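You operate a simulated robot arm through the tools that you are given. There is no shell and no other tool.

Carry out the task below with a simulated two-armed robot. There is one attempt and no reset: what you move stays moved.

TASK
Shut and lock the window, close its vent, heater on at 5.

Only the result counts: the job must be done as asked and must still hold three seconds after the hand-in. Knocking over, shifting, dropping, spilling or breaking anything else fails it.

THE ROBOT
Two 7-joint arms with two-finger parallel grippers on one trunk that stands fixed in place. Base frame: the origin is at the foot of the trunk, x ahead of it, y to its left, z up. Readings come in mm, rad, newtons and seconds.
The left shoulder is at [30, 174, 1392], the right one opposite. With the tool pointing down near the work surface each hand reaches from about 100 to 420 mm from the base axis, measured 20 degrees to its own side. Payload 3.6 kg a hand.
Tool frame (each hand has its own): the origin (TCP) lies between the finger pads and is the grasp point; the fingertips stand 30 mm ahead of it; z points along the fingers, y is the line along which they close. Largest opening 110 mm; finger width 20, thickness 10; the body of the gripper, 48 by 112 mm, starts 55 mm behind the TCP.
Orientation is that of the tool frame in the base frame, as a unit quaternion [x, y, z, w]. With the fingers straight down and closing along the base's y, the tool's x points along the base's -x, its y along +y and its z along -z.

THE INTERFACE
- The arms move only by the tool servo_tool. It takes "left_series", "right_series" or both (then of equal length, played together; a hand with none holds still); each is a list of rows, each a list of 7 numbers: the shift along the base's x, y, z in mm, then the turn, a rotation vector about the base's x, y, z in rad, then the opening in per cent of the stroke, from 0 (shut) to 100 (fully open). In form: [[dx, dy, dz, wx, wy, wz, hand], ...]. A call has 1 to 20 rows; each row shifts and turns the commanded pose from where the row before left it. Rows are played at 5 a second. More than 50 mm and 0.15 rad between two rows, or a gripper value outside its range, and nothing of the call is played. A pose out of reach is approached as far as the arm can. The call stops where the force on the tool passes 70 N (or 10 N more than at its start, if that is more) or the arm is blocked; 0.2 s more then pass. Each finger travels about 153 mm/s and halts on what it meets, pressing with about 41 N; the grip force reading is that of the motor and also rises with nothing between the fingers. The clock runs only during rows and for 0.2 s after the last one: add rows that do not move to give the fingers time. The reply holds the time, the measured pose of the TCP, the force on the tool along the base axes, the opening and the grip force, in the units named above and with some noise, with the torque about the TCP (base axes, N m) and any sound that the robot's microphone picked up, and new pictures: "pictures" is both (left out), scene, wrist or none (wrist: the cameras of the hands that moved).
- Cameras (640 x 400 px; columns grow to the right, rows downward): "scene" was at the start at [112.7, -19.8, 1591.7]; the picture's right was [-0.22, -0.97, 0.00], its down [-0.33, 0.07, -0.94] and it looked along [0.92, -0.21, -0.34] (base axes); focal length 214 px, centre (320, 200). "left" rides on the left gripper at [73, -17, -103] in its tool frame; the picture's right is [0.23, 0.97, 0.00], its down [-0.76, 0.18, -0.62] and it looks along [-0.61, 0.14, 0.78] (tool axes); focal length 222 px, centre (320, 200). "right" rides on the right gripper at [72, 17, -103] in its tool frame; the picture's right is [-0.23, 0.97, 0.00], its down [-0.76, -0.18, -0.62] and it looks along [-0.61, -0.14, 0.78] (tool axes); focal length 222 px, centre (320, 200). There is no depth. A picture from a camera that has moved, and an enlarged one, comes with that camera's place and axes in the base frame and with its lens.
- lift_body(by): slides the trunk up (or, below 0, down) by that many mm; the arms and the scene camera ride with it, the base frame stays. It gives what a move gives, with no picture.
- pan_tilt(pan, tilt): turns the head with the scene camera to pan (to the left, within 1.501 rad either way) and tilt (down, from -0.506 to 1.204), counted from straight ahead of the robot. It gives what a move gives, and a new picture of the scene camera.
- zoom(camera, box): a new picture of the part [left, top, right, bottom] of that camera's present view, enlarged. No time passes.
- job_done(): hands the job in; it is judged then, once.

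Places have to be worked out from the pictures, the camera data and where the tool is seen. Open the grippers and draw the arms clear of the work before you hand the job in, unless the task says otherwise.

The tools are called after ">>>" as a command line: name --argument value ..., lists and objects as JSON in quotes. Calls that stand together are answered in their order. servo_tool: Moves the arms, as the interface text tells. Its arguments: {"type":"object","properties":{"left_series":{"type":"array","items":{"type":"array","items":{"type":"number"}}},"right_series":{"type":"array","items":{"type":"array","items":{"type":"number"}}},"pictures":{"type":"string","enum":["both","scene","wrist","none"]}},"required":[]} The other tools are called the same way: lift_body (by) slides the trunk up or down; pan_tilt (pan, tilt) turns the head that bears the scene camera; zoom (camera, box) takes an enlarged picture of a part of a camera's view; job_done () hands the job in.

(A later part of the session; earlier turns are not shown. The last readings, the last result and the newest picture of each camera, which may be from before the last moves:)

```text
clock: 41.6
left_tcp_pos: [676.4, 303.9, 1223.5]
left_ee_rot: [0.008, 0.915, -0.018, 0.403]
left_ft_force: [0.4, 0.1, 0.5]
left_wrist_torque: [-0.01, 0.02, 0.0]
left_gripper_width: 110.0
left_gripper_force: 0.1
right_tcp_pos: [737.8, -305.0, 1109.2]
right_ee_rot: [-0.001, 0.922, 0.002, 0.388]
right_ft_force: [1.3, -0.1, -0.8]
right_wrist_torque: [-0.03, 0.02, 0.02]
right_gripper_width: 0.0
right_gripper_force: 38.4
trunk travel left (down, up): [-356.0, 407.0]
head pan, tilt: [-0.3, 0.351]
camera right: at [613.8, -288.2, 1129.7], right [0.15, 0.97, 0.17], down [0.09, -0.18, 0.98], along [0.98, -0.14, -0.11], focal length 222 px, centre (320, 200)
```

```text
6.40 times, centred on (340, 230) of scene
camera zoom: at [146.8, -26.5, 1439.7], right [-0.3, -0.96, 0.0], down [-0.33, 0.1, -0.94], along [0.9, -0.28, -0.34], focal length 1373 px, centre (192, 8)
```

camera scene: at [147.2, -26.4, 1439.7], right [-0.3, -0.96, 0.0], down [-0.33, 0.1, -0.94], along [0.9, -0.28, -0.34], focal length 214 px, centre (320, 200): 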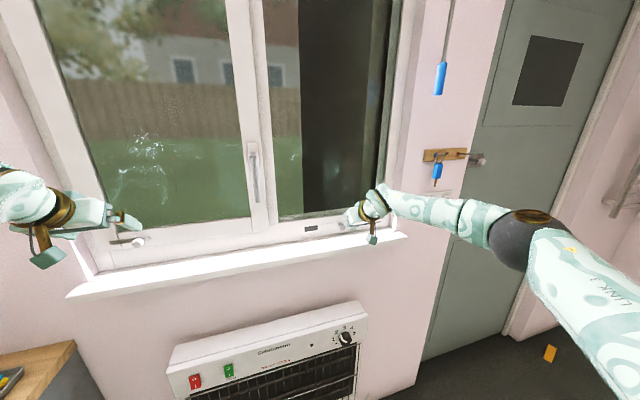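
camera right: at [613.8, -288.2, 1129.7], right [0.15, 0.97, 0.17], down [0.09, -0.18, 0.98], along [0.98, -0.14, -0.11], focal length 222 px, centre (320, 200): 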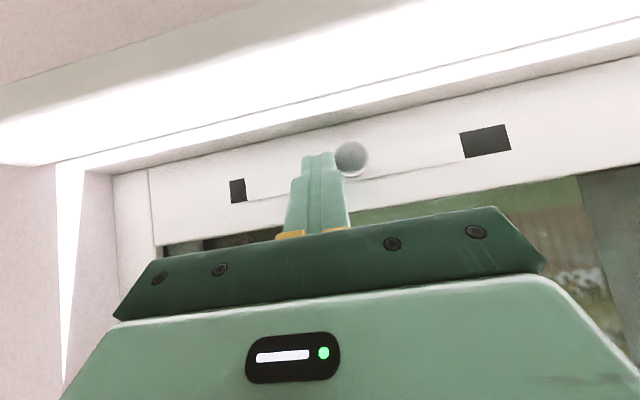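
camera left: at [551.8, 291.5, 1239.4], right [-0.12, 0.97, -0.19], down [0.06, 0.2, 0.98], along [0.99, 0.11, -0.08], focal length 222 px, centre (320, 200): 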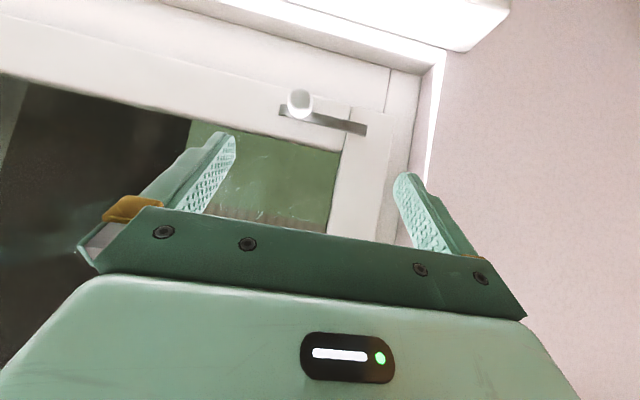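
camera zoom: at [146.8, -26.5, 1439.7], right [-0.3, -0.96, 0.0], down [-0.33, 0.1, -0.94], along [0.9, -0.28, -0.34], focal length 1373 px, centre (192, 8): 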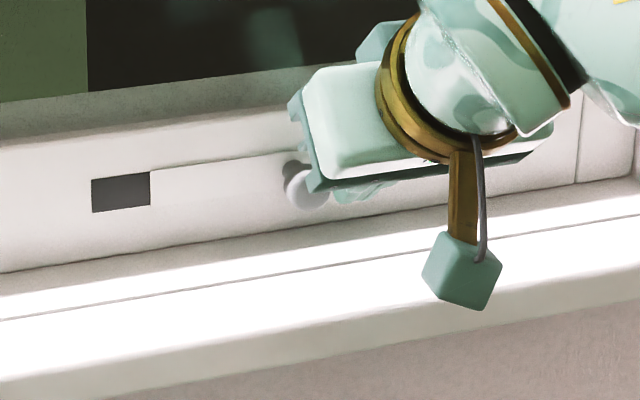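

The dark strip shows at both ends, so the cover slides over a longer slot; it started at the right end (open), so closed should be the left end. I push on left until it stops.

>>> servo_tool --right_series '[[0, 6, 0, 0, 0, 0, 0], [0, 6, 0, 0, 0, 0, 0], [0, 6, 0, 0, 0, 0, 0], [0, 6, 0, 0, 0, 0, 0]]' --pictures "both"

>>> zoom --camera "right" --box '[160, 100, 480, 220]'

```text
clock: 42.6
left_tcp_pos: [676.9, 303.0, 1222.5]
left_ee_rot: [0.007, 0.914, -0.017, 0.404]
left_ft_force: [0.2, 0.0, -1.2]
left_wrist_torque: [0.01, 0.01, 0.0]
left_gripper_width: 109.9
left_gripper_force: 0.0
right_tcp_pos: [737.8, -281.8, 1109.6]
right_ee_rot: [-0.001, 0.922, 0.002, 0.388]
right_ft_force: [-0.6, -0.2, 0.3]
right_wrist_torque: [-0.03, 0.0, 0.0]
right_gripper_width: 0.2
right_gripper_force: 37.4
trunk travel left (down, up): [-356.0, 407.0]
head pan, tilt: [-0.3, 0.351]
camera scene: at [146.6, -26.4, 1439.7], right [-0.3, -0.96, 0.0], down [-0.33, 0.1, -0.94], along [0.9, -0.28, -0.34], focal length 214 px, centre (320, 200)
camera right: at [614.1, -264.1, 1129.5], right [0.15, 0.97, 0.17], down [0.09, -0.18, 0.98], along [0.98, -0.14, -0.11], focal length 222 px, centre (320, 200)
```

scene: 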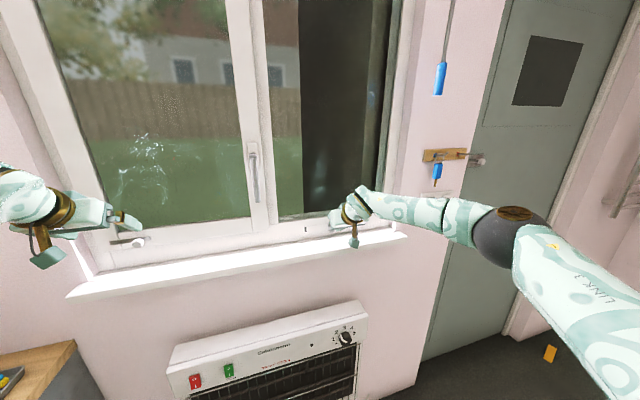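
right: 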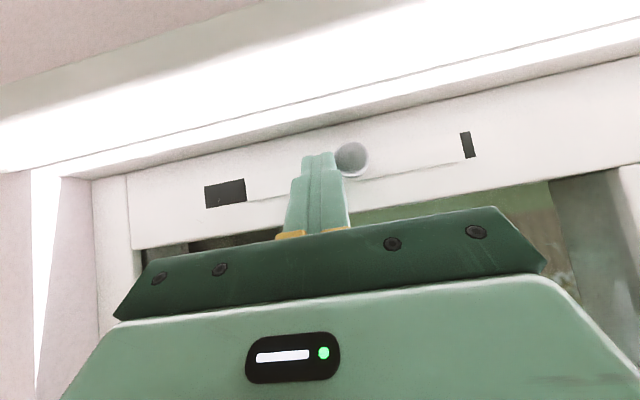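

```text
2.00 times, centred on (320, 160) of right
camera zoom: at [614.1, -264.1, 1129.5], right [0.15, 0.97, 0.17], down [0.09, -0.18, 0.98], along [0.98, -0.14, -0.11], focal length 444 px, centre (320, 280)
```

zoom: 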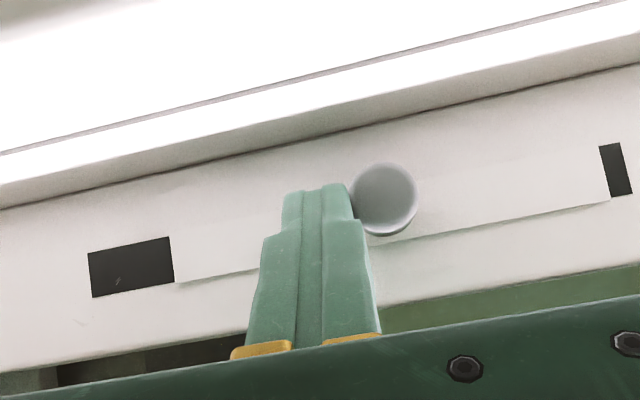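

About 8 mm of the left dark patch is left. I continue left.

>>> servo_tool --right_series '[[0, 5, 0, 0, 0, 0, 0], [0, 5, 0, 0, 0, 0, 0], [0, 5, 0, 0, 0, 0, 0], [0, 4, 0, 0, 0, 0, 0], [0, 4, 0, 0, 0, 0, 0], [0, 4, 0, 0, 0, 0, 0]]' --pictures "both"

>>> zoom --camera "right" --box '[140, 100, 480, 230]'

```text
clock: 44.0
left_tcp_pos: [676.0, 297.4, 1225.6]
left_ee_rot: [0.009, 0.914, -0.016, 0.404]
left_ft_force: [-0.1, -0.5, 0.1]
left_wrist_torque: [-0.02, 0.0, -0.02]
left_gripper_width: 110.0
left_gripper_force: 0.1
right_tcp_pos: [738.5, -267.2, 1111.0]
right_ee_rot: [0.004, 0.921, 0.002, 0.389]
right_ft_force: [-1.3, -38.4, 2.9]
right_wrist_torque: [-0.71, -0.06, -0.81]
right_gripper_width: 0.0
right_gripper_force: 37.7
trunk travel left (down, up): [-356.0, 407.0]
head pan, tilt: [-0.3, 0.351]
camera scene: at [145.8, -34.3, 1439.7], right [-0.3, -0.95, 0.0], down [-0.33, 0.11, -0.94], along [0.9, -0.28, -0.35], focal length 214 px, centre (320, 200)
camera right: at [614.0, -247.3, 1129.0], right [0.16, 0.97, 0.17], down [0.08, -0.18, 0.98], along [0.98, -0.15, -0.11], focal length 222 px, centre (320, 200)
```

scene: 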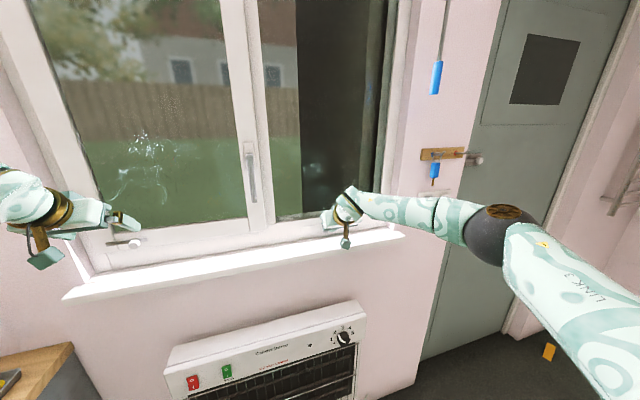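
right: 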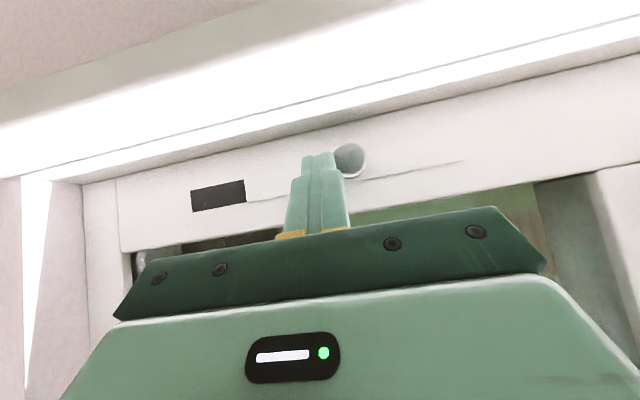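

```text
1.88 times, centred on (310, 165) of right
camera zoom: at [614.0, -247.3, 1129.0], right [0.16, 0.97, 0.17], down [0.08, -0.18, 0.98], along [0.98, -0.15, -0.11], focal length 418 px, centre (339, 266)
```

zoom: 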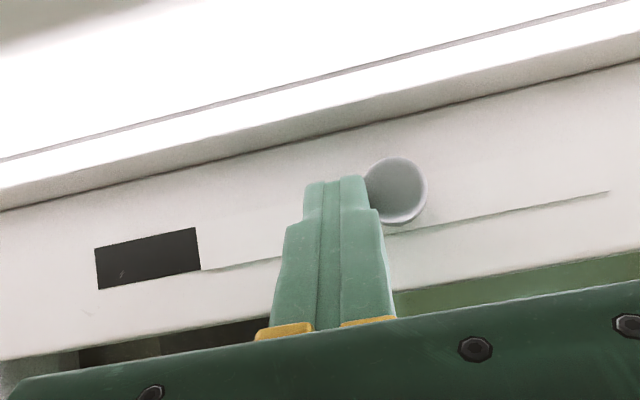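

The cover hit its left stop after ~54 mm of travel, mirrored to where it started, so the vent is now at its other (closed) end. I back the finger away and check that it stays.

>>> servo_tool --right_series '[[0, -8, 0, 0, 0, 0, 0], [0, -8, 0, 0, 0, 0, 0], [-16, 0, 19, 0, 0, 0, 0], [-16, 0, 19, 0, 0, 0, 0], [-16, -5, 19, 0, 0, 0, 0], [-16, -5, 19, 0, 0, 0, 0]]' --pictures "both"

>>> zoom --camera "right" --box '[160, 40, 480, 200]'

>>> zoom --camera "scene" --box '[220, 130, 380, 250]'

```text
clock: 45.5
left_tcp_pos: [675.8, 303.7, 1223.6]
left_ee_rot: [0.008, 0.914, -0.018, 0.405]
left_ft_force: [0.4, 1.2, -0.4]
left_wrist_torque: [0.04, 0.0, 0.0]
left_gripper_width: 110.1
left_gripper_force: 0.1
right_tcp_pos: [672.8, -279.8, 1187.1]
right_ee_rot: [-0.002, 0.921, 0.002, 0.389]
right_ft_force: [0.2, -0.3, 0.0]
right_wrist_torque: [0.02, -0.02, 0.0]
right_gripper_width: 0.0
right_gripper_force: 38.0
trunk travel left (down, up): [-356.0, 407.0]
head pan, tilt: [-0.3, 0.351]
camera scene: at [145.5, -26.5, 1439.9], right [-0.3, -0.96, 0.0], down [-0.33, 0.1, -0.94], along [0.9, -0.28, -0.34], focal length 214 px, centre (320, 200)
camera right: at [548.9, -261.8, 1206.4], right [0.15, 0.97, 0.17], down [0.09, -0.18, 0.98], along [0.98, -0.14, -0.11], focal length 222 px, centre (320, 200)
```

scene: 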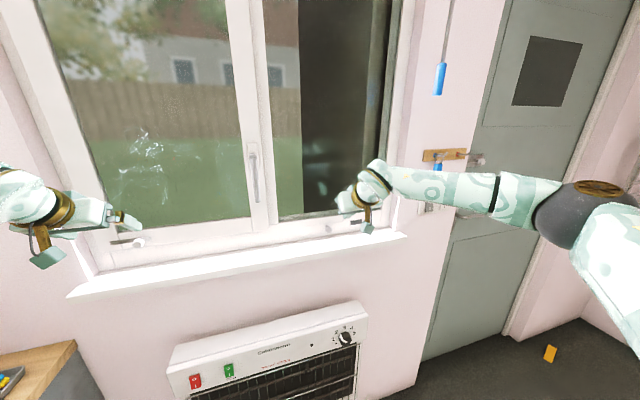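
right: 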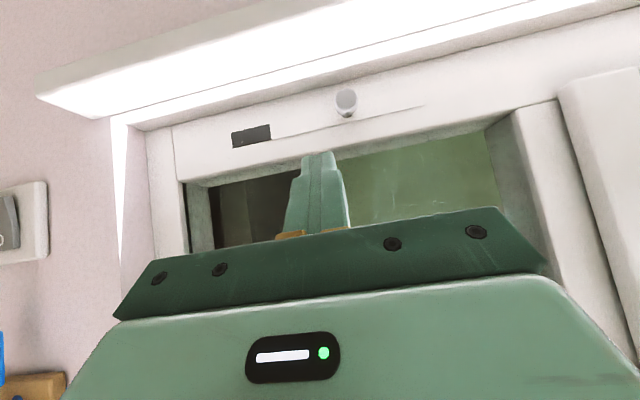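

```text
2.00 times, centred on (320, 120) of right
camera zoom: at [548.9, -261.8, 1206.4], right [0.15, 0.97, 0.17], down [0.09, -0.18, 0.98], along [0.98, -0.14, -0.11], focal length 444 px, centre (320, 360)
```

zoom: 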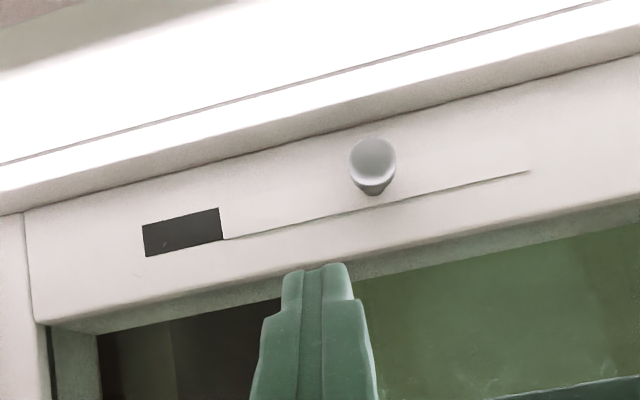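

```text
3.33 times, centred on (300, 190) of scene
camera zoom: at [145.5, -26.5, 1439.9], right [-0.3, -0.96, 0.0], down [-0.33, 0.1, -0.94], along [0.9, -0.28, -0.34], focal length 715 px, centre (387, 233)
```

zoom: 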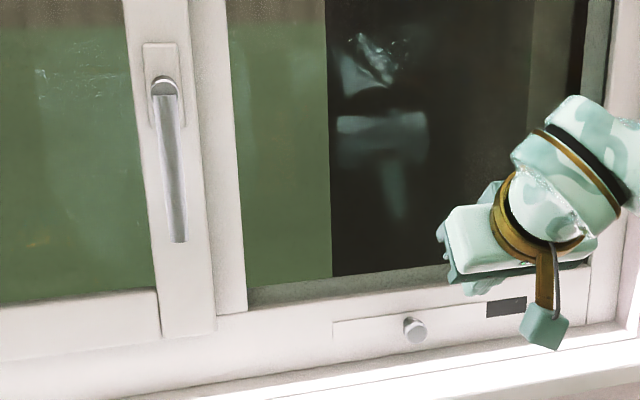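

The cover holds at the left end and the handle is vertical. Next is the heater, low at z≈730; before lowering the trunk I retract both arms well away from the sill, the left one back towards its high start posture.

>>> servo_tool --left_series '[[-36, 0, 10, 0, 0, 0, 100], [-36, -20, 20, 0, 0.1, 0, 100], [-34, -22, 22, 0, 0.1, 0, 100], [-34, -22, 22, 0, 0.1, 0, 100], [-34, -22, 22, 0, 0.1, 0, 100], [-34, -22, 22, 0, 0.1, 0, 100], [-34, -22, 22, 0, 0.1, 0, 100], [-30, -22, 22, 0, 0.1, 0, 100]]' --right_series '[[-35, 0, 5, 0, 0, 0, 0], [-35, 0, 5, 0, 0, 0, 0], [-35, 0, 5, 0, 0, 0, 0], [-35, 0, 5, 0, 0, 0, 0], [-35, 0, 5, 0, 0, 0, 0], [-35, 0, 5, 0, 0, 0, 0], [-30, 0, 5, 0, 0, 0, 0], [0, 0, 0, 0, 0, 0, 0]]' --pictures "scene"

```text
clock: 47.2
left_tcp_pos: [402.3, 147.2, 1386.1]
left_ee_rot: [0.001, 0.998, -0.019, 0.066]
left_ft_force: [-0.3, 0.3, -0.4]
left_wrist_torque: [0.02, 0.01, 0.03]
left_gripper_width: 109.8
left_gripper_force: 0.0
right_tcp_pos: [432.6, -280.0, 1221.4]
right_ee_rot: [-0.001, 0.921, 0.002, 0.388]
right_ft_force: [0.4, 0.5, 0.3]
right_wrist_torque: [0.01, 0.0, 0.0]
right_gripper_width: 0.0
right_gripper_force: 37.9
trunk travel left (down, up): [-356.0, 407.0]
head pan, tilt: [-0.3, 0.351]
camera scene: at [146.2, -27.6, 1439.8], right [-0.3, -0.96, 0.0], down [-0.33, 0.1, -0.94], along [0.9, -0.28, -0.34], focal length 214 px, centre (320, 200)
```

scene: 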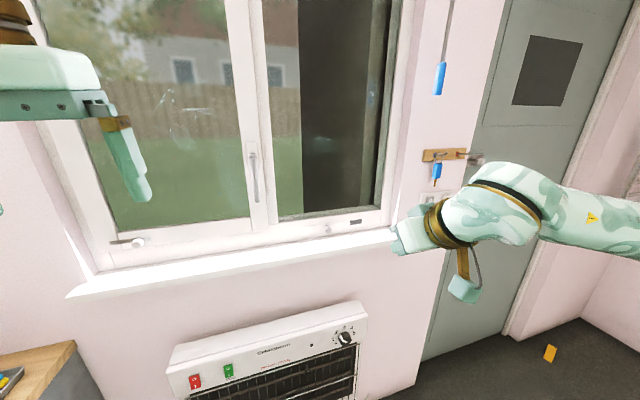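

Both arms are retracted. I check the left arm and elbow clearance over the counter before lowering.

>>> pan_tilt --pan 1.0 --tilt 0.5

>>> pan_tilt --pan -1.0 --tilt 0.6

```text
clock: 48.7
left_tcp_pos: [405.1, 150.8, 1386.4]
left_ee_rot: [0.001, 0.998, -0.02, 0.067]
left_ft_force: [-0.3, -0.2, 0.2]
left_wrist_torque: [0.02, 0.01, 0.02]
left_gripper_width: 110.0
left_gripper_force: 0.0
right_tcp_pos: [434.2, -279.4, 1222.1]
right_ee_rot: [-0.002, 0.922, 0.003, 0.388]
right_ft_force: [0.3, -0.4, 0.2]
right_wrist_torque: [-0.01, 0.02, -0.03]
right_gripper_width: 0.1
right_gripper_force: 38.1
trunk travel left (down, up): [-356.0, 407.0]
head pan, tilt: [1.0, 0.499]
camera scene: at [106.5, 77.4, 1426.1], right [0.84, -0.54, 0.0], down [-0.26, -0.4, -0.88], along [0.47, 0.74, -0.48], focal length 214 px, centre (320, 200)
```

scene: 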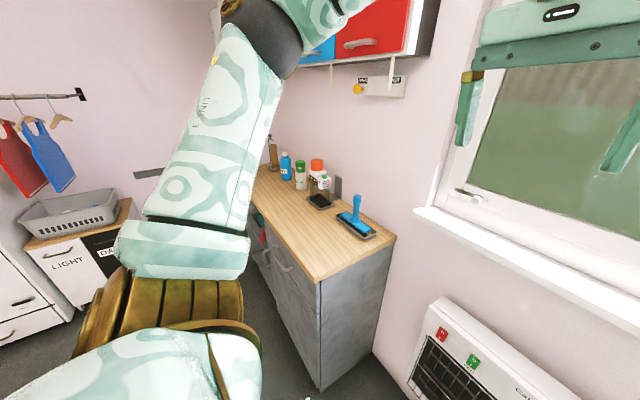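

```text
clock: 50.6
left_tcp_pos: [404.7, 149.6, 1385.4]
left_ee_rot: [0.001, 0.998, -0.021, 0.066]
left_ft_force: [0.2, -0.7, 0.4]
left_wrist_torque: [-0.02, 0.01, -0.01]
left_gripper_width: 110.1
left_gripper_force: 0.0
right_tcp_pos: [434.5, -278.7, 1221.4]
right_ee_rot: [-0.002, 0.922, 0.003, 0.388]
right_ft_force: [-0.9, 0.0, -0.2]
right_wrist_torque: [-0.02, -0.01, -0.02]
right_gripper_width: 0.3
right_gripper_force: 37.8
trunk travel left (down, up): [-356.0, 407.0]
head pan, tilt: [-1.0, 0.6]
camera scene: at [105.2, -73.4, 1417.0], right [-0.84, -0.54, 0.0], down [-0.31, 0.48, -0.82], along [0.45, -0.69, -0.57], focal length 214 px, centre (320, 200)
```

scene: 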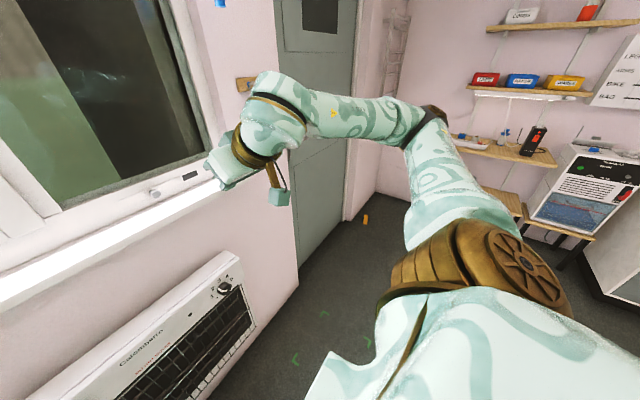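

Clear on both sides. I lower the trunk by 250 mm.

>>> lift_body --by -250

>>> pan_tilt --pan -0.1 --tilt 0.6

```text
clock: 53.2
left_tcp_pos: [404.8, 149.8, 1135.6]
left_ee_rot: [0.001, 0.998, -0.02, 0.066]
left_ft_force: [-0.5, -0.2, 0.6]
left_wrist_torque: [-0.02, -0.01, 0.0]
left_gripper_width: 110.1
left_gripper_force: 0.0
right_tcp_pos: [488.7, -279.8, 907.8]
right_ee_rot: [-0.002, 0.954, 0.002, 0.301]
right_ft_force: [0.3, 0.1, -0.3]
right_wrist_torque: [0.0, 0.02, -0.03]
right_gripper_width: 0.0
right_gripper_force: 37.2
trunk travel left (down, up): [-106.0, 657.0]
head pan, tilt: [-1.0, 0.6]
```

```text
clock: 54.4
left_tcp_pos: [406.0, 151.2, 1135.9]
left_ee_rot: [0.001, 0.998, -0.02, 0.065]
left_ft_force: [-0.3, 0.0, 0.3]
left_wrist_torque: [-0.01, 0.01, -0.03]
left_gripper_width: 110.1
left_gripper_force: 0.0
right_tcp_pos: [488.5, -280.8, 906.1]
right_ee_rot: [-0.002, 0.953, 0.003, 0.302]
right_ft_force: [0.2, 0.1, 0.1]
right_wrist_torque: [-0.03, 0.01, 0.03]
right_gripper_width: 0.0
right_gripper_force: 37.8
trunk travel left (down, up): [-106.0, 657.0]
head pan, tilt: [-0.099, 0.6]
camera scene: at [269.7, -7.8, 1157.2], right [-0.1, -0.99, 0.0], down [-0.56, 0.06, -0.82], along [0.82, -0.08, -0.57], focal length 214 px, centre (320, 200)
```

scene: 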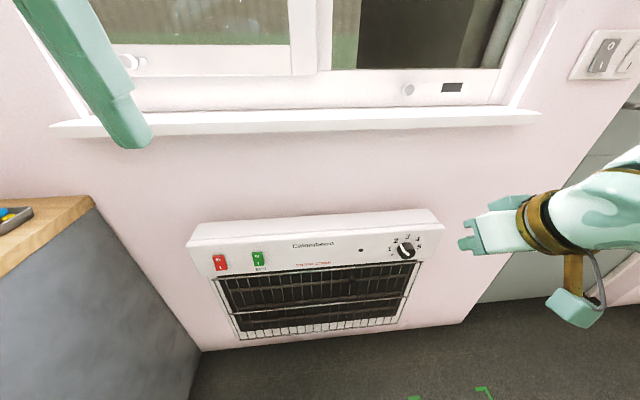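

The dial triangulates to about (651, -280, 706), red switch ≈(665, 216, 705). I zoom in for the switch and dial details from this nearer view.

>>> zoom --camera "scene" --box '[195, 235, 295, 290]'

>>> zoom --camera "scene" --box '[360, 220, 440, 270]'

>>> zoom --camera "scene" --box '[290, 60, 560, 140]'

```text
6.40 times, centred on (245, 262) of scene
camera zoom: at [269.7, -7.8, 1157.2], right [-0.1, -0.99, 0.0], down [-0.56, 0.06, -0.82], along [0.82, -0.08, -0.57], focal length 1373 px, centre (800, -200)
```

zoom: 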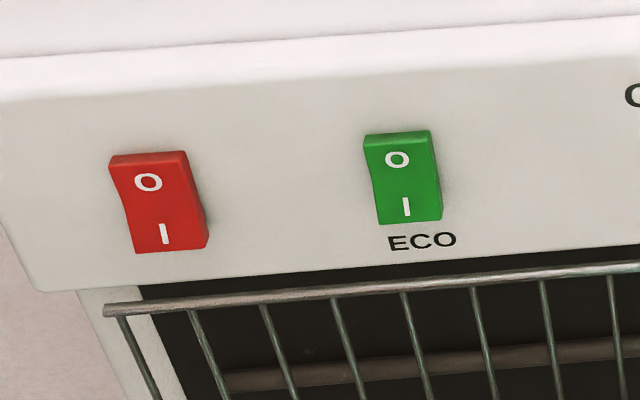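

```text
8.00 times, centred on (400, 245) of scene
camera zoom: at [269.7, -7.8, 1157.2], right [-0.1, -0.99, 0.0], down [-0.56, 0.06, -0.82], along [0.82, -0.08, -0.57], focal length 1716 px, centre (-320, -160)
```

zoom: 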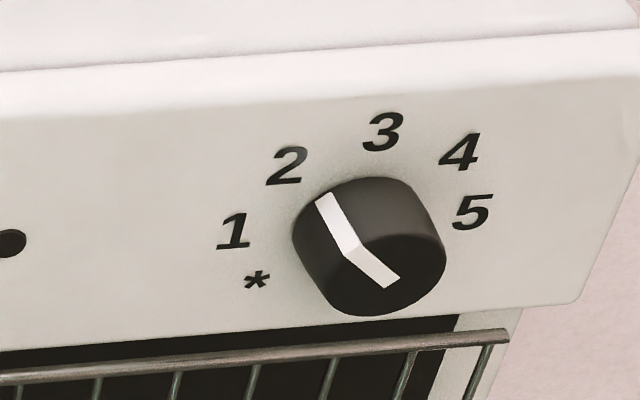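

```text
2.37 times, centred on (425, 100) of scene
camera zoom: at [269.7, -7.8, 1157.2], right [-0.1, -0.99, 0.0], down [-0.56, 0.06, -0.82], along [0.82, -0.08, -0.57], focal length 508 px, centre (71, 437)
```

zoom: 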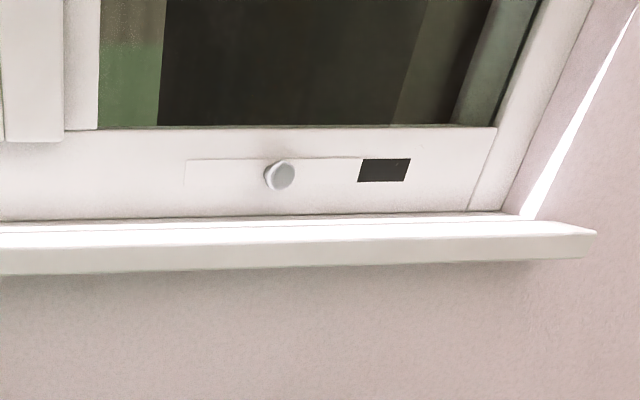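

Both rockers look alike (likely both off; the pilot lamp hole is dark), and the dial's white mark points at about 2. I bring the right hand to horizontal in front of the dial, opening the gripper, to look closely.

>>> servo_tool --right_series '[[5, 0, -25, 0, -0.12, 0, 0], [8, 0, -25, 0, -0.12, 0, 60], [8, 0, -25, 0, -0.12, 0, 60], [8, 0, -25, 0, -0.12, 0, 60], [8, 0, -25, 0, -0.12, 0, 60], [8, 0, -25, 0, -0.12, 0, 60], [8, 0, -25, 0, -0.12, 0, 60], [8, 0, -20, 0, -0.117, 0, 60]]' --pictures "both"

```text
clock: 56.2
left_tcp_pos: [405.0, 151.1, 1136.4]
left_ee_rot: [0.001, 0.998, -0.02, 0.065]
left_ft_force: [0.5, 0.1, 0.1]
left_wrist_torque: [0.0, 0.01, 0.01]
left_gripper_width: 109.8
left_gripper_force: 0.1
right_tcp_pos: [543.7, -313.1, 882.2]
right_ee_rot: [-0.021, 0.867, 0.026, 0.496]
right_ft_force: [0.0, -0.6, 0.2]
right_wrist_torque: [-0.01, 0.01, 0.02]
right_gripper_width: 66.2
right_gripper_force: 0.1
right hand out of reach, approached as far as the arm can: row 1, 2, 3, 4, 5, 6, 7, 8
trunk travel left (down, up): [-106.0, 657.0]
head pan, tilt: [-0.099, 0.6]
camera scene: at [269.8, -7.6, 1157.1], right [-0.1, -1.0, 0.0], down [-0.56, 0.06, -0.82], along [0.82, -0.08, -0.57], focal length 214 px, centre (320, 200)
camera right: at [417.6, -303.1, 871.6], right [0.06, 0.97, 0.22], down [-0.14, -0.21, 0.97], along [0.99, -0.08, 0.12], focal length 222 px, centre (320, 200)
```

scene: 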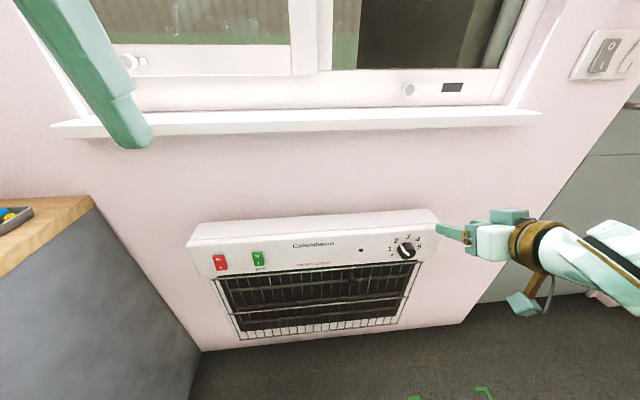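
right: 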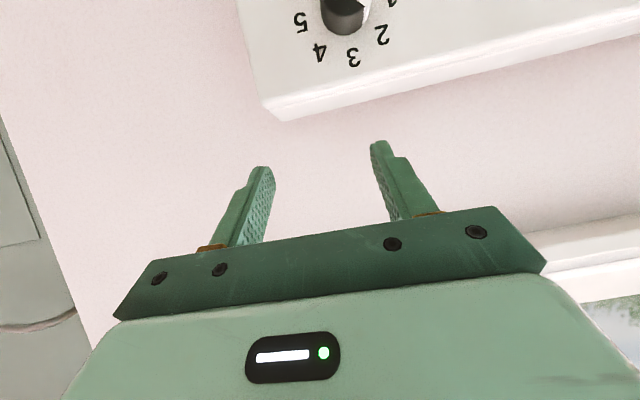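

The arm was folded too tightly to follow directly (out of reach). I first go forward to extend the arm, then descend in front of the heater's right end.

>>> servo_tool --right_series '[[20, 10, 0, 0, 0, 0, 60], [20, 10, 0, 0, 0, 0, 60], [16, 10, 0, 0, 0, 0, 60], [0, 0, -20, 0, 0, 0, 60], [0, 0, -25, 0, 0, 0, 60], [0, 0, -25, 0, 0, 0, 60]]' --pictures "both"

```text
clock: 57.6
left_tcp_pos: [406.2, 149.9, 1135.3]
left_ee_rot: [0.002, 0.998, -0.02, 0.066]
left_ft_force: [-1.0, 0.0, 0.0]
left_wrist_torque: [0.0, 0.01, -0.02]
left_gripper_width: 109.7
left_gripper_force: 0.2
right_tcp_pos: [603.5, -315.3, 864.4]
right_ee_rot: [-0.022, 0.869, 0.027, 0.494]
right_ft_force: [0.4, 0.8, 0.1]
right_wrist_torque: [0.02, -0.01, 0.01]
right_gripper_width: 66.0
right_gripper_force: 0.0
right hand out of reach, approached as far as the arm can: row 3, 4, 5, 6
trunk travel left (down, up): [-106.0, 657.0]
head pan, tilt: [-0.099, 0.6]
camera scene: at [269.8, -8.0, 1157.1], right [-0.1, -1.0, 0.0], down [-0.56, 0.06, -0.82], along [0.82, -0.08, -0.57], focal length 214 px, centre (320, 200)
camera right: at [477.2, -304.8, 854.3], right [0.05, 0.97, 0.22], down [-0.13, -0.21, 0.97], along [0.99, -0.08, 0.12], focal length 222 px, centre (320, 200)
```

scene: 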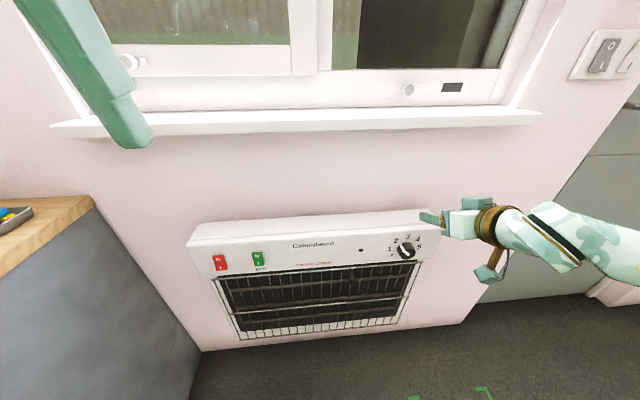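
right: 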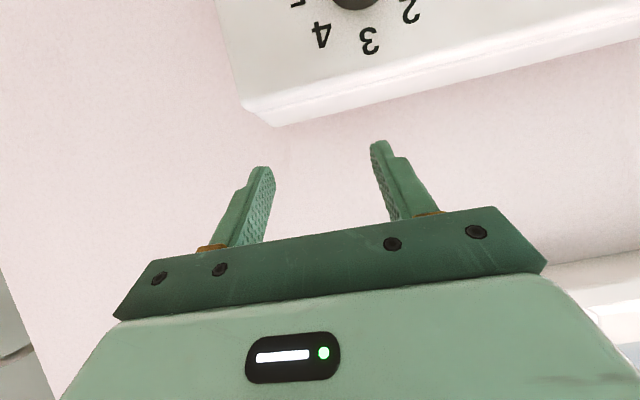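

Downward motion is blocked by some joint limit in this arm posture. I look at the right arm's posture to choose a better route.

>>> pan_tilt --pan -0.9 --tilt 0.5

```text
clock: 58.8
left_tcp_pos: [407.2, 151.0, 1136.1]
left_ee_rot: [0.001, 0.998, -0.02, 0.065]
left_ft_force: [0.0, 0.7, -0.7]
left_wrist_torque: [-0.02, -0.01, -0.01]
left_gripper_width: 110.0
left_gripper_force: 0.0
right_tcp_pos: [603.3, -313.1, 865.2]
right_ee_rot: [-0.022, 0.869, 0.028, 0.493]
right_ft_force: [0.0, 0.0, 0.1]
right_wrist_torque: [0.02, 0.0, -0.03]
right_gripper_width: 65.9
right_gripper_force: 0.0
trunk travel left (down, up): [-106.0, 657.0]
head pan, tilt: [-0.901, 0.499]
camera scene: at [238.4, -70.3, 1166.2], right [-0.78, -0.62, 0.0], down [-0.3, 0.37, -0.88], along [0.55, -0.69, -0.48], focal length 214 px, centre (320, 200)
```

scene: 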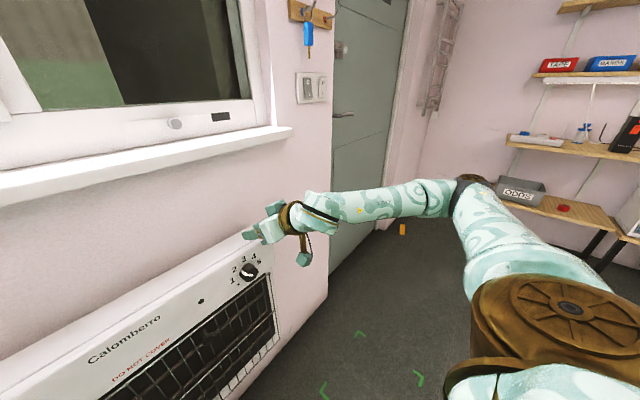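

The elbow is out to the right at shoulder height. I test whether lowering is possible when the tool pitches more downward.

>>> servo_tool --right_series '[[-10, 0, -20, 0, 0.12, 0, 60], [-10, 0, -20, 0, 0.12, 0, 60], [-10, 0, -20, 0, 0.12, 0, 60], [-10, 0, -20, 0, 0.12, 0, 60]]' --pictures "scene"

```text
clock: 59.8
left_tcp_pos: [405.8, 149.8, 1136.5]
left_ee_rot: [0.002, 0.998, -0.02, 0.065]
left_ft_force: [0.7, 0.9, 0.3]
left_wrist_torque: [0.0, 0.03, 0.01]
left_gripper_width: 110.2
left_gripper_force: 0.1
right_tcp_pos: [563.0, -314.7, 783.7]
right_ee_rot: [-0.014, 0.961, 0.031, 0.274]
right_ft_force: [0.7, -0.2, -0.4]
right_wrist_torque: [0.01, -0.03, 0.04]
right_gripper_width: 66.1
right_gripper_force: 0.1
trunk travel left (down, up): [-106.0, 657.0]
head pan, tilt: [-0.901, 0.499]
camera scene: at [238.5, -70.4, 1166.2], right [-0.78, -0.62, 0.0], down [-0.3, 0.38, -0.88], along [0.55, -0.69, -0.48], focal length 214 px, centre (320, 200)
```

scene: 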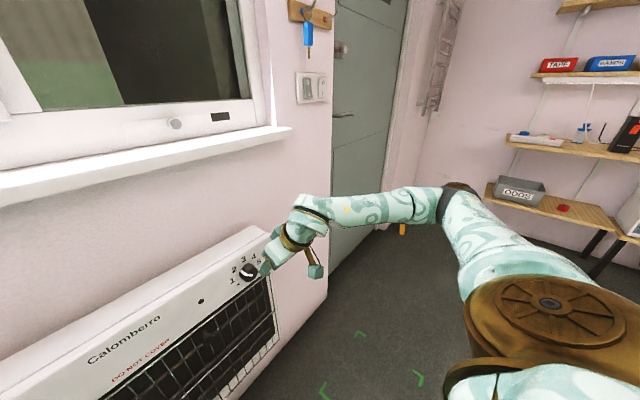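

Lowering works when the tool points more downward, so the limit is the wrist pitch. I look through the right wrist camera from here.

>>> zoom --camera "right" --box '[0, 0, 640, 400]'

>>> zoom --camera "right" --box '[270, 60, 430, 160]'

>>> zoom --camera "scene" --box '[200, 200, 320, 300]'

```text
1.00 times, centred on (320, 200) of right (not enlarged: the box is as wide or as high as the picture)
camera zoom: at [446.7, -303.8, 832.8], right [0.15, 0.97, 0.17], down [0.33, -0.21, 0.92], along [0.93, -0.08, -0.35], focal length 222 px, centre (320, 200)
```

zoom: 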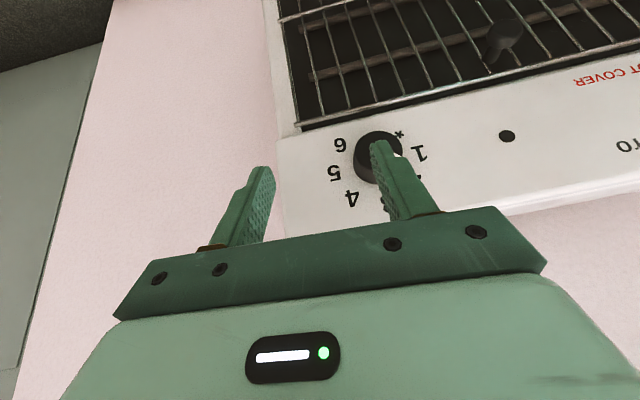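

```text
4.00 times, centred on (350, 110) of right
camera zoom: at [446.7, -303.8, 832.8], right [0.15, 0.97, 0.17], down [0.33, -0.21, 0.92], along [0.93, -0.08, -0.35], focal length 888 px, centre (200, 560)
```

zoom: 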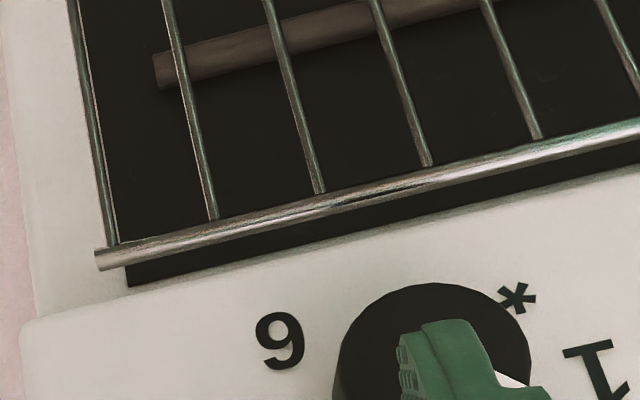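

```text
4.00 times, centred on (260, 250) of scene
camera zoom: at [238.5, -70.4, 1166.2], right [-0.78, -0.62, 0.0], down [-0.3, 0.38, -0.88], along [0.55, -0.69, -0.48], focal length 858 px, centre (560, 0)
```

zoom: 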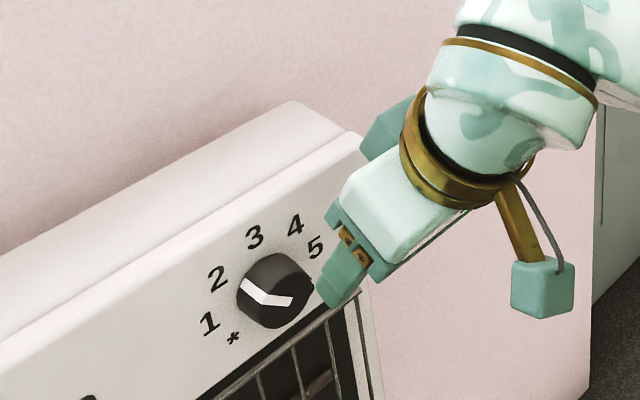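

The right-camera triangulation gives the knob's front centre at about (620, -262, 737), radius ≈20 mm, panel plane x≈641; there is also a 6 after 5. I straighten the tool's small roll/yaw error and centre the open fingers on the knob's y.

>>> servo_tool --right_series '[[4, 13, 0, -0.013, 0, -0.011, 60], [4, 13, 0, -0.013, 0, -0.011, 60], [4, 13, 0, -0.013, 0, -0.011, 60], [4, 13, 0, -0.013, 0, -0.011, 60]]' --pictures "wrist"

>>> pan_tilt --pan -0.5 --tilt 0.6

>>> zoom --camera "scene" --box '[230, 190, 390, 290]'

```text
clock: 60.8
left_tcp_pos: [405.8, 150.0, 1133.9]
left_ee_rot: [0.001, 0.998, -0.02, 0.065]
left_ft_force: [-0.6, 0.5, -0.3]
left_wrist_torque: [0.02, 0.01, 0.04]
left_gripper_width: 110.2
left_gripper_force: 0.0
right_tcp_pos: [578.6, -261.3, 783.3]
right_ee_rot: [0.0, 0.961, -0.001, 0.275]
right_ft_force: [0.5, -0.2, 0.9]
right_wrist_torque: [-0.04, 0.01, 0.01]
right_gripper_width: 66.5
right_gripper_force: 0.1
trunk travel left (down, up): [-106.0, 657.0]
head pan, tilt: [-0.901, 0.499]
camera right: at [463.2, -243.9, 832.4], right [0.19, 0.97, 0.12], down [0.32, -0.18, 0.93], along [0.93, -0.14, -0.34], focal length 222 px, centre (320, 200)
```

right: 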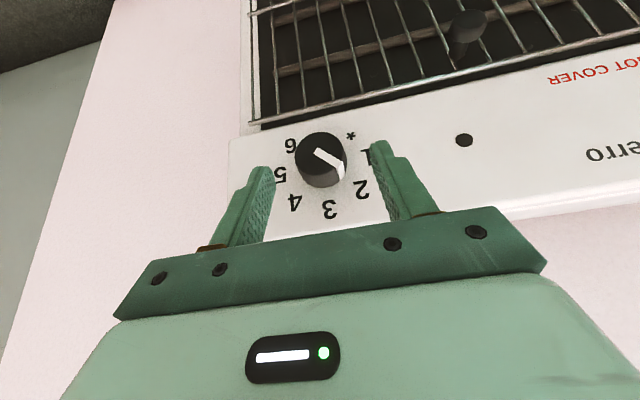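

```text
clock: 61.6
left_tcp_pos: [406.0, 151.0, 1135.1]
left_ee_rot: [0.001, 0.998, -0.02, 0.066]
left_ft_force: [0.7, -0.7, 0.5]
left_wrist_torque: [0.02, -0.02, 0.04]
left_gripper_width: 110.0
left_gripper_force: 0.1
right_tcp_pos: [579.2, -262.5, 783.7]
right_ee_rot: [0.0, 0.961, -0.001, 0.275]
right_ft_force: [-0.6, 0.0, 0.5]
right_wrist_torque: [-0.01, 0.01, 0.03]
right_gripper_width: 65.8
right_gripper_force: 0.0
trunk travel left (down, up): [-106.0, 657.0]
head pan, tilt: [-0.499, 0.6]
camera scene: at [259.4, -41.4, 1157.2], right [-0.48, -0.88, 0.0], down [-0.5, 0.27, -0.82], along [0.72, -0.4, -0.57], focal length 214 px, centre (320, 200)
```

scene: 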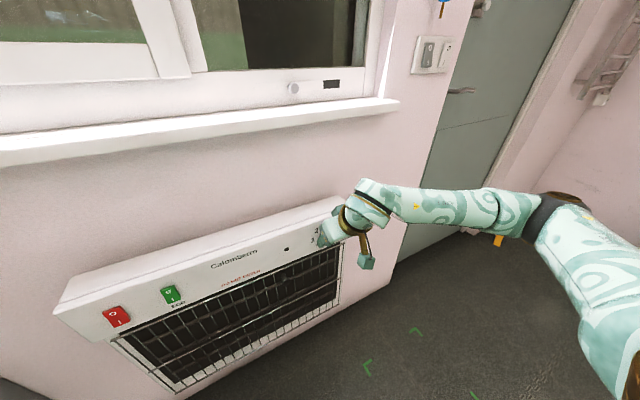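

```text
4.00 times, centred on (310, 240) of scene
camera zoom: at [259.4, -41.4, 1157.2], right [-0.48, -0.88, 0.0], down [-0.5, 0.27, -0.82], along [0.72, -0.4, -0.57], focal length 858 px, centre (360, 40)
```

zoom: 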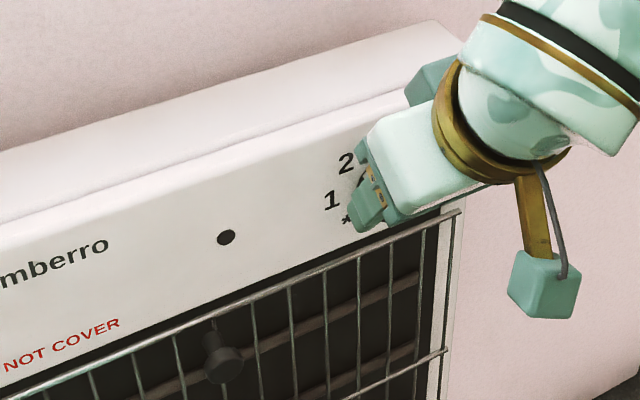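

From here the dial clearly reads 2, with labels 45° apart (5 points straight right), so it needs a 135° clockwise turn; the knob is centred between my fingers. I move in to straddle it.

>>> servo_tool --right_series '[[8, 0, -8, 0, 0, 0, 60], [8, 0, -8, 0, 0, 0, 60], [8, 0, -8, 0, 0, 0, 60], [7, 0, -7, 0, 0, 0, 60]]' --pictures "both"

>>> zoom --camera "right" --box '[220, 80, 420, 220]'

>>> zoom --camera "scene" --box '[260, 200, 380, 275]'

```text
clock: 62.6
left_tcp_pos: [406.2, 150.5, 1134.7]
left_ee_rot: [0.001, 0.998, -0.02, 0.066]
left_ft_force: [0.3, 0.1, 0.7]
left_wrist_torque: [-0.01, -0.02, 0.01]
left_gripper_width: 110.1
left_gripper_force: 0.1
right_tcp_pos: [611.1, -262.4, 754.2]
right_ee_rot: [0.0, 0.961, -0.001, 0.276]
right_ft_force: [0.1, -0.4, 0.0]
right_wrist_torque: [0.0, 0.0, -0.02]
right_gripper_width: 65.9
right_gripper_force: 0.0
trunk travel left (down, up): [-106.0, 657.0]
head pan, tilt: [-0.499, 0.6]
camera scene: at [259.5, -41.3, 1157.1], right [-0.48, -0.88, 0.0], down [-0.5, 0.27, -0.82], along [0.72, -0.39, -0.57], focal length 214 px, centre (320, 200)
camera right: at [494.7, -244.3, 801.4], right [0.19, 0.97, 0.12], down [0.32, -0.18, 0.93], along [0.93, -0.14, -0.34], focal length 222 px, centre (320, 200)
```

scene: 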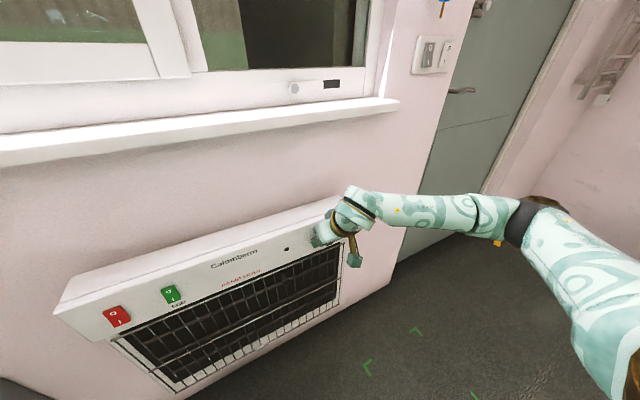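
right: 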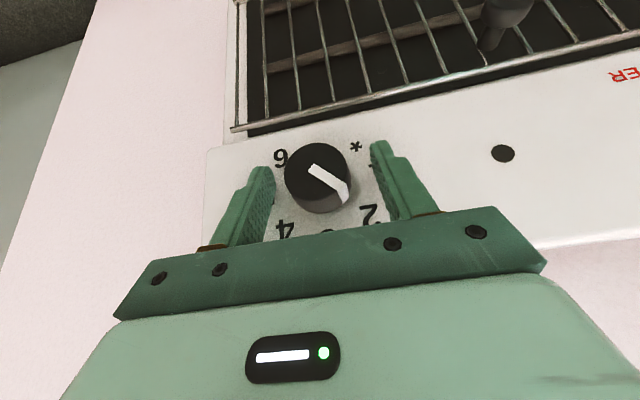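

```text
2.86 times, centred on (320, 150) of right
camera zoom: at [494.7, -244.3, 801.4], right [0.19, 0.97, 0.12], down [0.32, -0.18, 0.93], along [0.93, -0.14, -0.34], focal length 635 px, centre (320, 343)
```

zoom: 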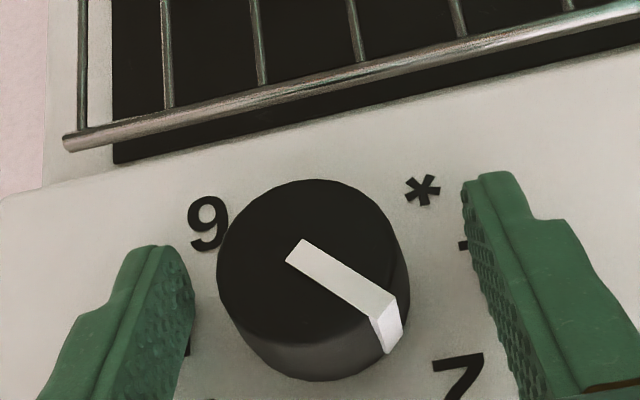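

```text
5.33 times, centred on (320, 238) of scene
camera zoom: at [259.5, -41.3, 1157.1], right [-0.48, -0.88, 0.0], down [-0.5, 0.27, -0.82], along [0.72, -0.39, -0.57], focal length 1144 px, centre (320, 0)
```

zoom: 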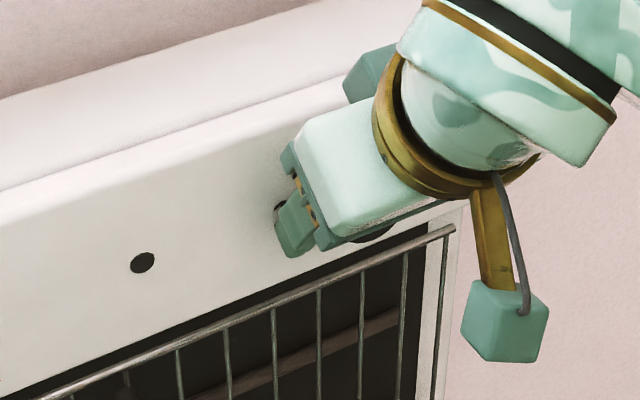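

The knob front is at x≈622, axis (y≈-263, z≈735), panel at x≈650. I go 8 mm deeper and 11 mm lower, then close on the knob.

>>> servo_tool --right_series '[[4, -0.5, -6, 0, 0, 0, 60], [4, -0.5, -5, 0, 0, 0, 60], [0, 0, 0, 0, 0, 0, 40], [0, 0, 0, 0, 0, 0, 20], [0, 0, 0, 0, 0, 0, 20], [0, 0, 0, 0, 0, 0, 20]]' --pictures "both"

>>> zoom --camera "right" --box '[220, 80, 420, 220]'

```text
clock: 63.4
left_tcp_pos: [395.0, 151.1, 1140.4]
left_ee_rot: [0.002, 0.997, -0.02, 0.072]
left_ft_force: [-1.5, -0.2, -0.3]
left_wrist_torque: [-0.04, 0.0, 0.03]
left_gripper_width: 109.9
left_gripper_force: 0.0
right_tcp_pos: [609.7, -261.1, 752.1]
right_ee_rot: [0.0, 0.96, 0.001, 0.279]
right_ft_force: [-62.6, -12.0, 41.2]
right_wrist_torque: [0.07, 0.22, -0.18]
right_gripper_width: 56.2
right_gripper_force: 12.6
trunk travel left (down, up): [-106.0, 657.0]
head pan, tilt: [-0.499, 0.6]
stopped in row 3 (right hand): the force on the tool passed its limit at 94 N (the readings are from after the stop); the commanded pose is now the measured one
camera scene: at [248.1, -41.8, 1160.2], right [-0.48, -0.88, 0.0], down [-0.49, 0.27, -0.83], along [0.73, -0.4, -0.56], focal length 214 px, centre (320, 200)
camera right: at [494.5, -243.2, 799.3], right [0.19, 0.97, 0.12], down [0.31, -0.18, 0.93], along [0.93, -0.14, -0.34], focal length 222 px, centre (320, 200)
```

scene: 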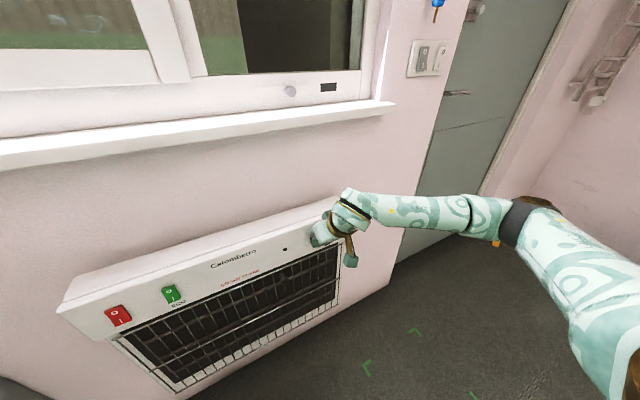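
right: 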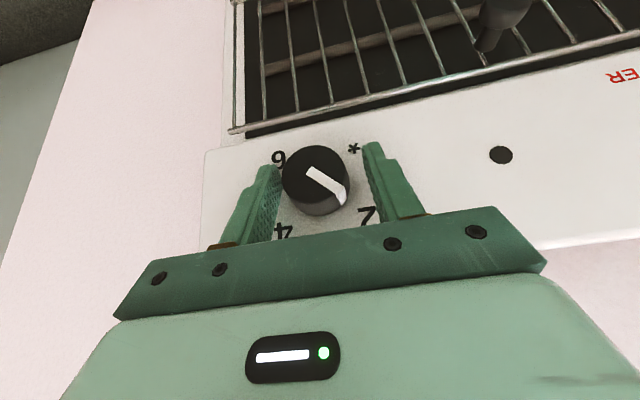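

```text
2.86 times, centred on (320, 150) of right
camera zoom: at [494.5, -243.2, 799.3], right [0.19, 0.97, 0.12], down [0.31, -0.18, 0.93], along [0.93, -0.14, -0.34], focal length 635 px, centre (320, 343)
```

zoom: 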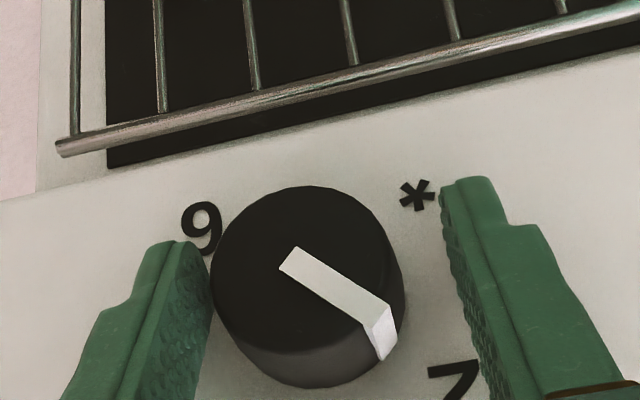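

The fingertips met the panel (so the panel is at x≈634 and I am already deep enough). I back off a few millimetres, go lower without pressing, and then close.

>>> servo_tool --right_series '[[-6, 0, 2, 0, 0, 0, 60], [0, -1, -4, 0, 0, 0, 60], [0, -1, -5, 0, 0, 0, 60], [0, 0, 0, 0, 0, 0, 60]]' --pictures "wrist"

>>> zoom --camera "right" --box '[220, 80, 420, 220]'

```text
clock: 64.3
left_tcp_pos: [404.5, 150.9, 1135.9]
left_ee_rot: [0.001, 0.998, -0.019, 0.066]
left_ft_force: [-0.9, 0.7, 0.6]
left_wrist_torque: [0.01, -0.02, 0.03]
left_gripper_width: 109.8
left_gripper_force: 0.2
right_tcp_pos: [612.0, -264.5, 736.5]
right_ee_rot: [0.0, 0.961, -0.001, 0.275]
right_ft_force: [-12.4, -0.7, 7.7]
right_wrist_torque: [-0.41, 0.04, -0.16]
right_gripper_width: 65.7
right_gripper_force: 0.1
trunk travel left (down, up): [-106.0, 657.0]
head pan, tilt: [-0.499, 0.6]
camera right: at [494.9, -246.3, 784.4], right [0.19, 0.97, 0.12], down [0.32, -0.18, 0.93], along [0.93, -0.14, -0.34], focal length 222 px, centre (320, 200)
```

right: 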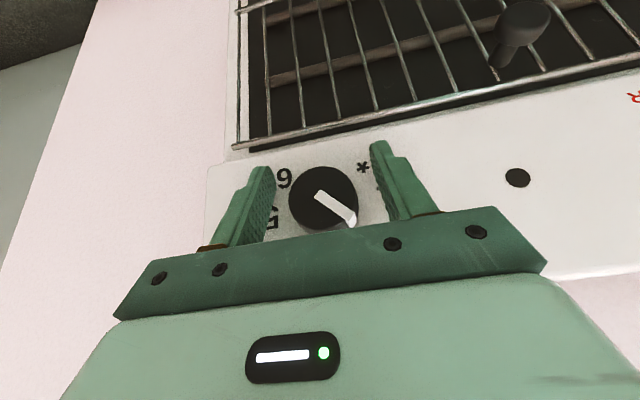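

```text
2.86 times, centred on (320, 150) of right
camera zoom: at [494.9, -246.3, 784.4], right [0.19, 0.97, 0.12], down [0.32, -0.18, 0.93], along [0.93, -0.14, -0.34], focal length 635 px, centre (320, 343)
```

zoom: 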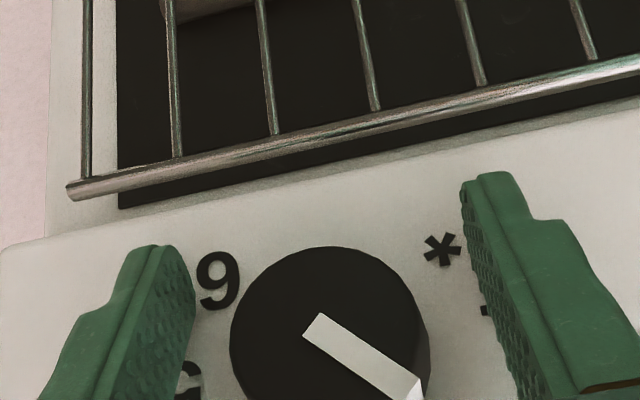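

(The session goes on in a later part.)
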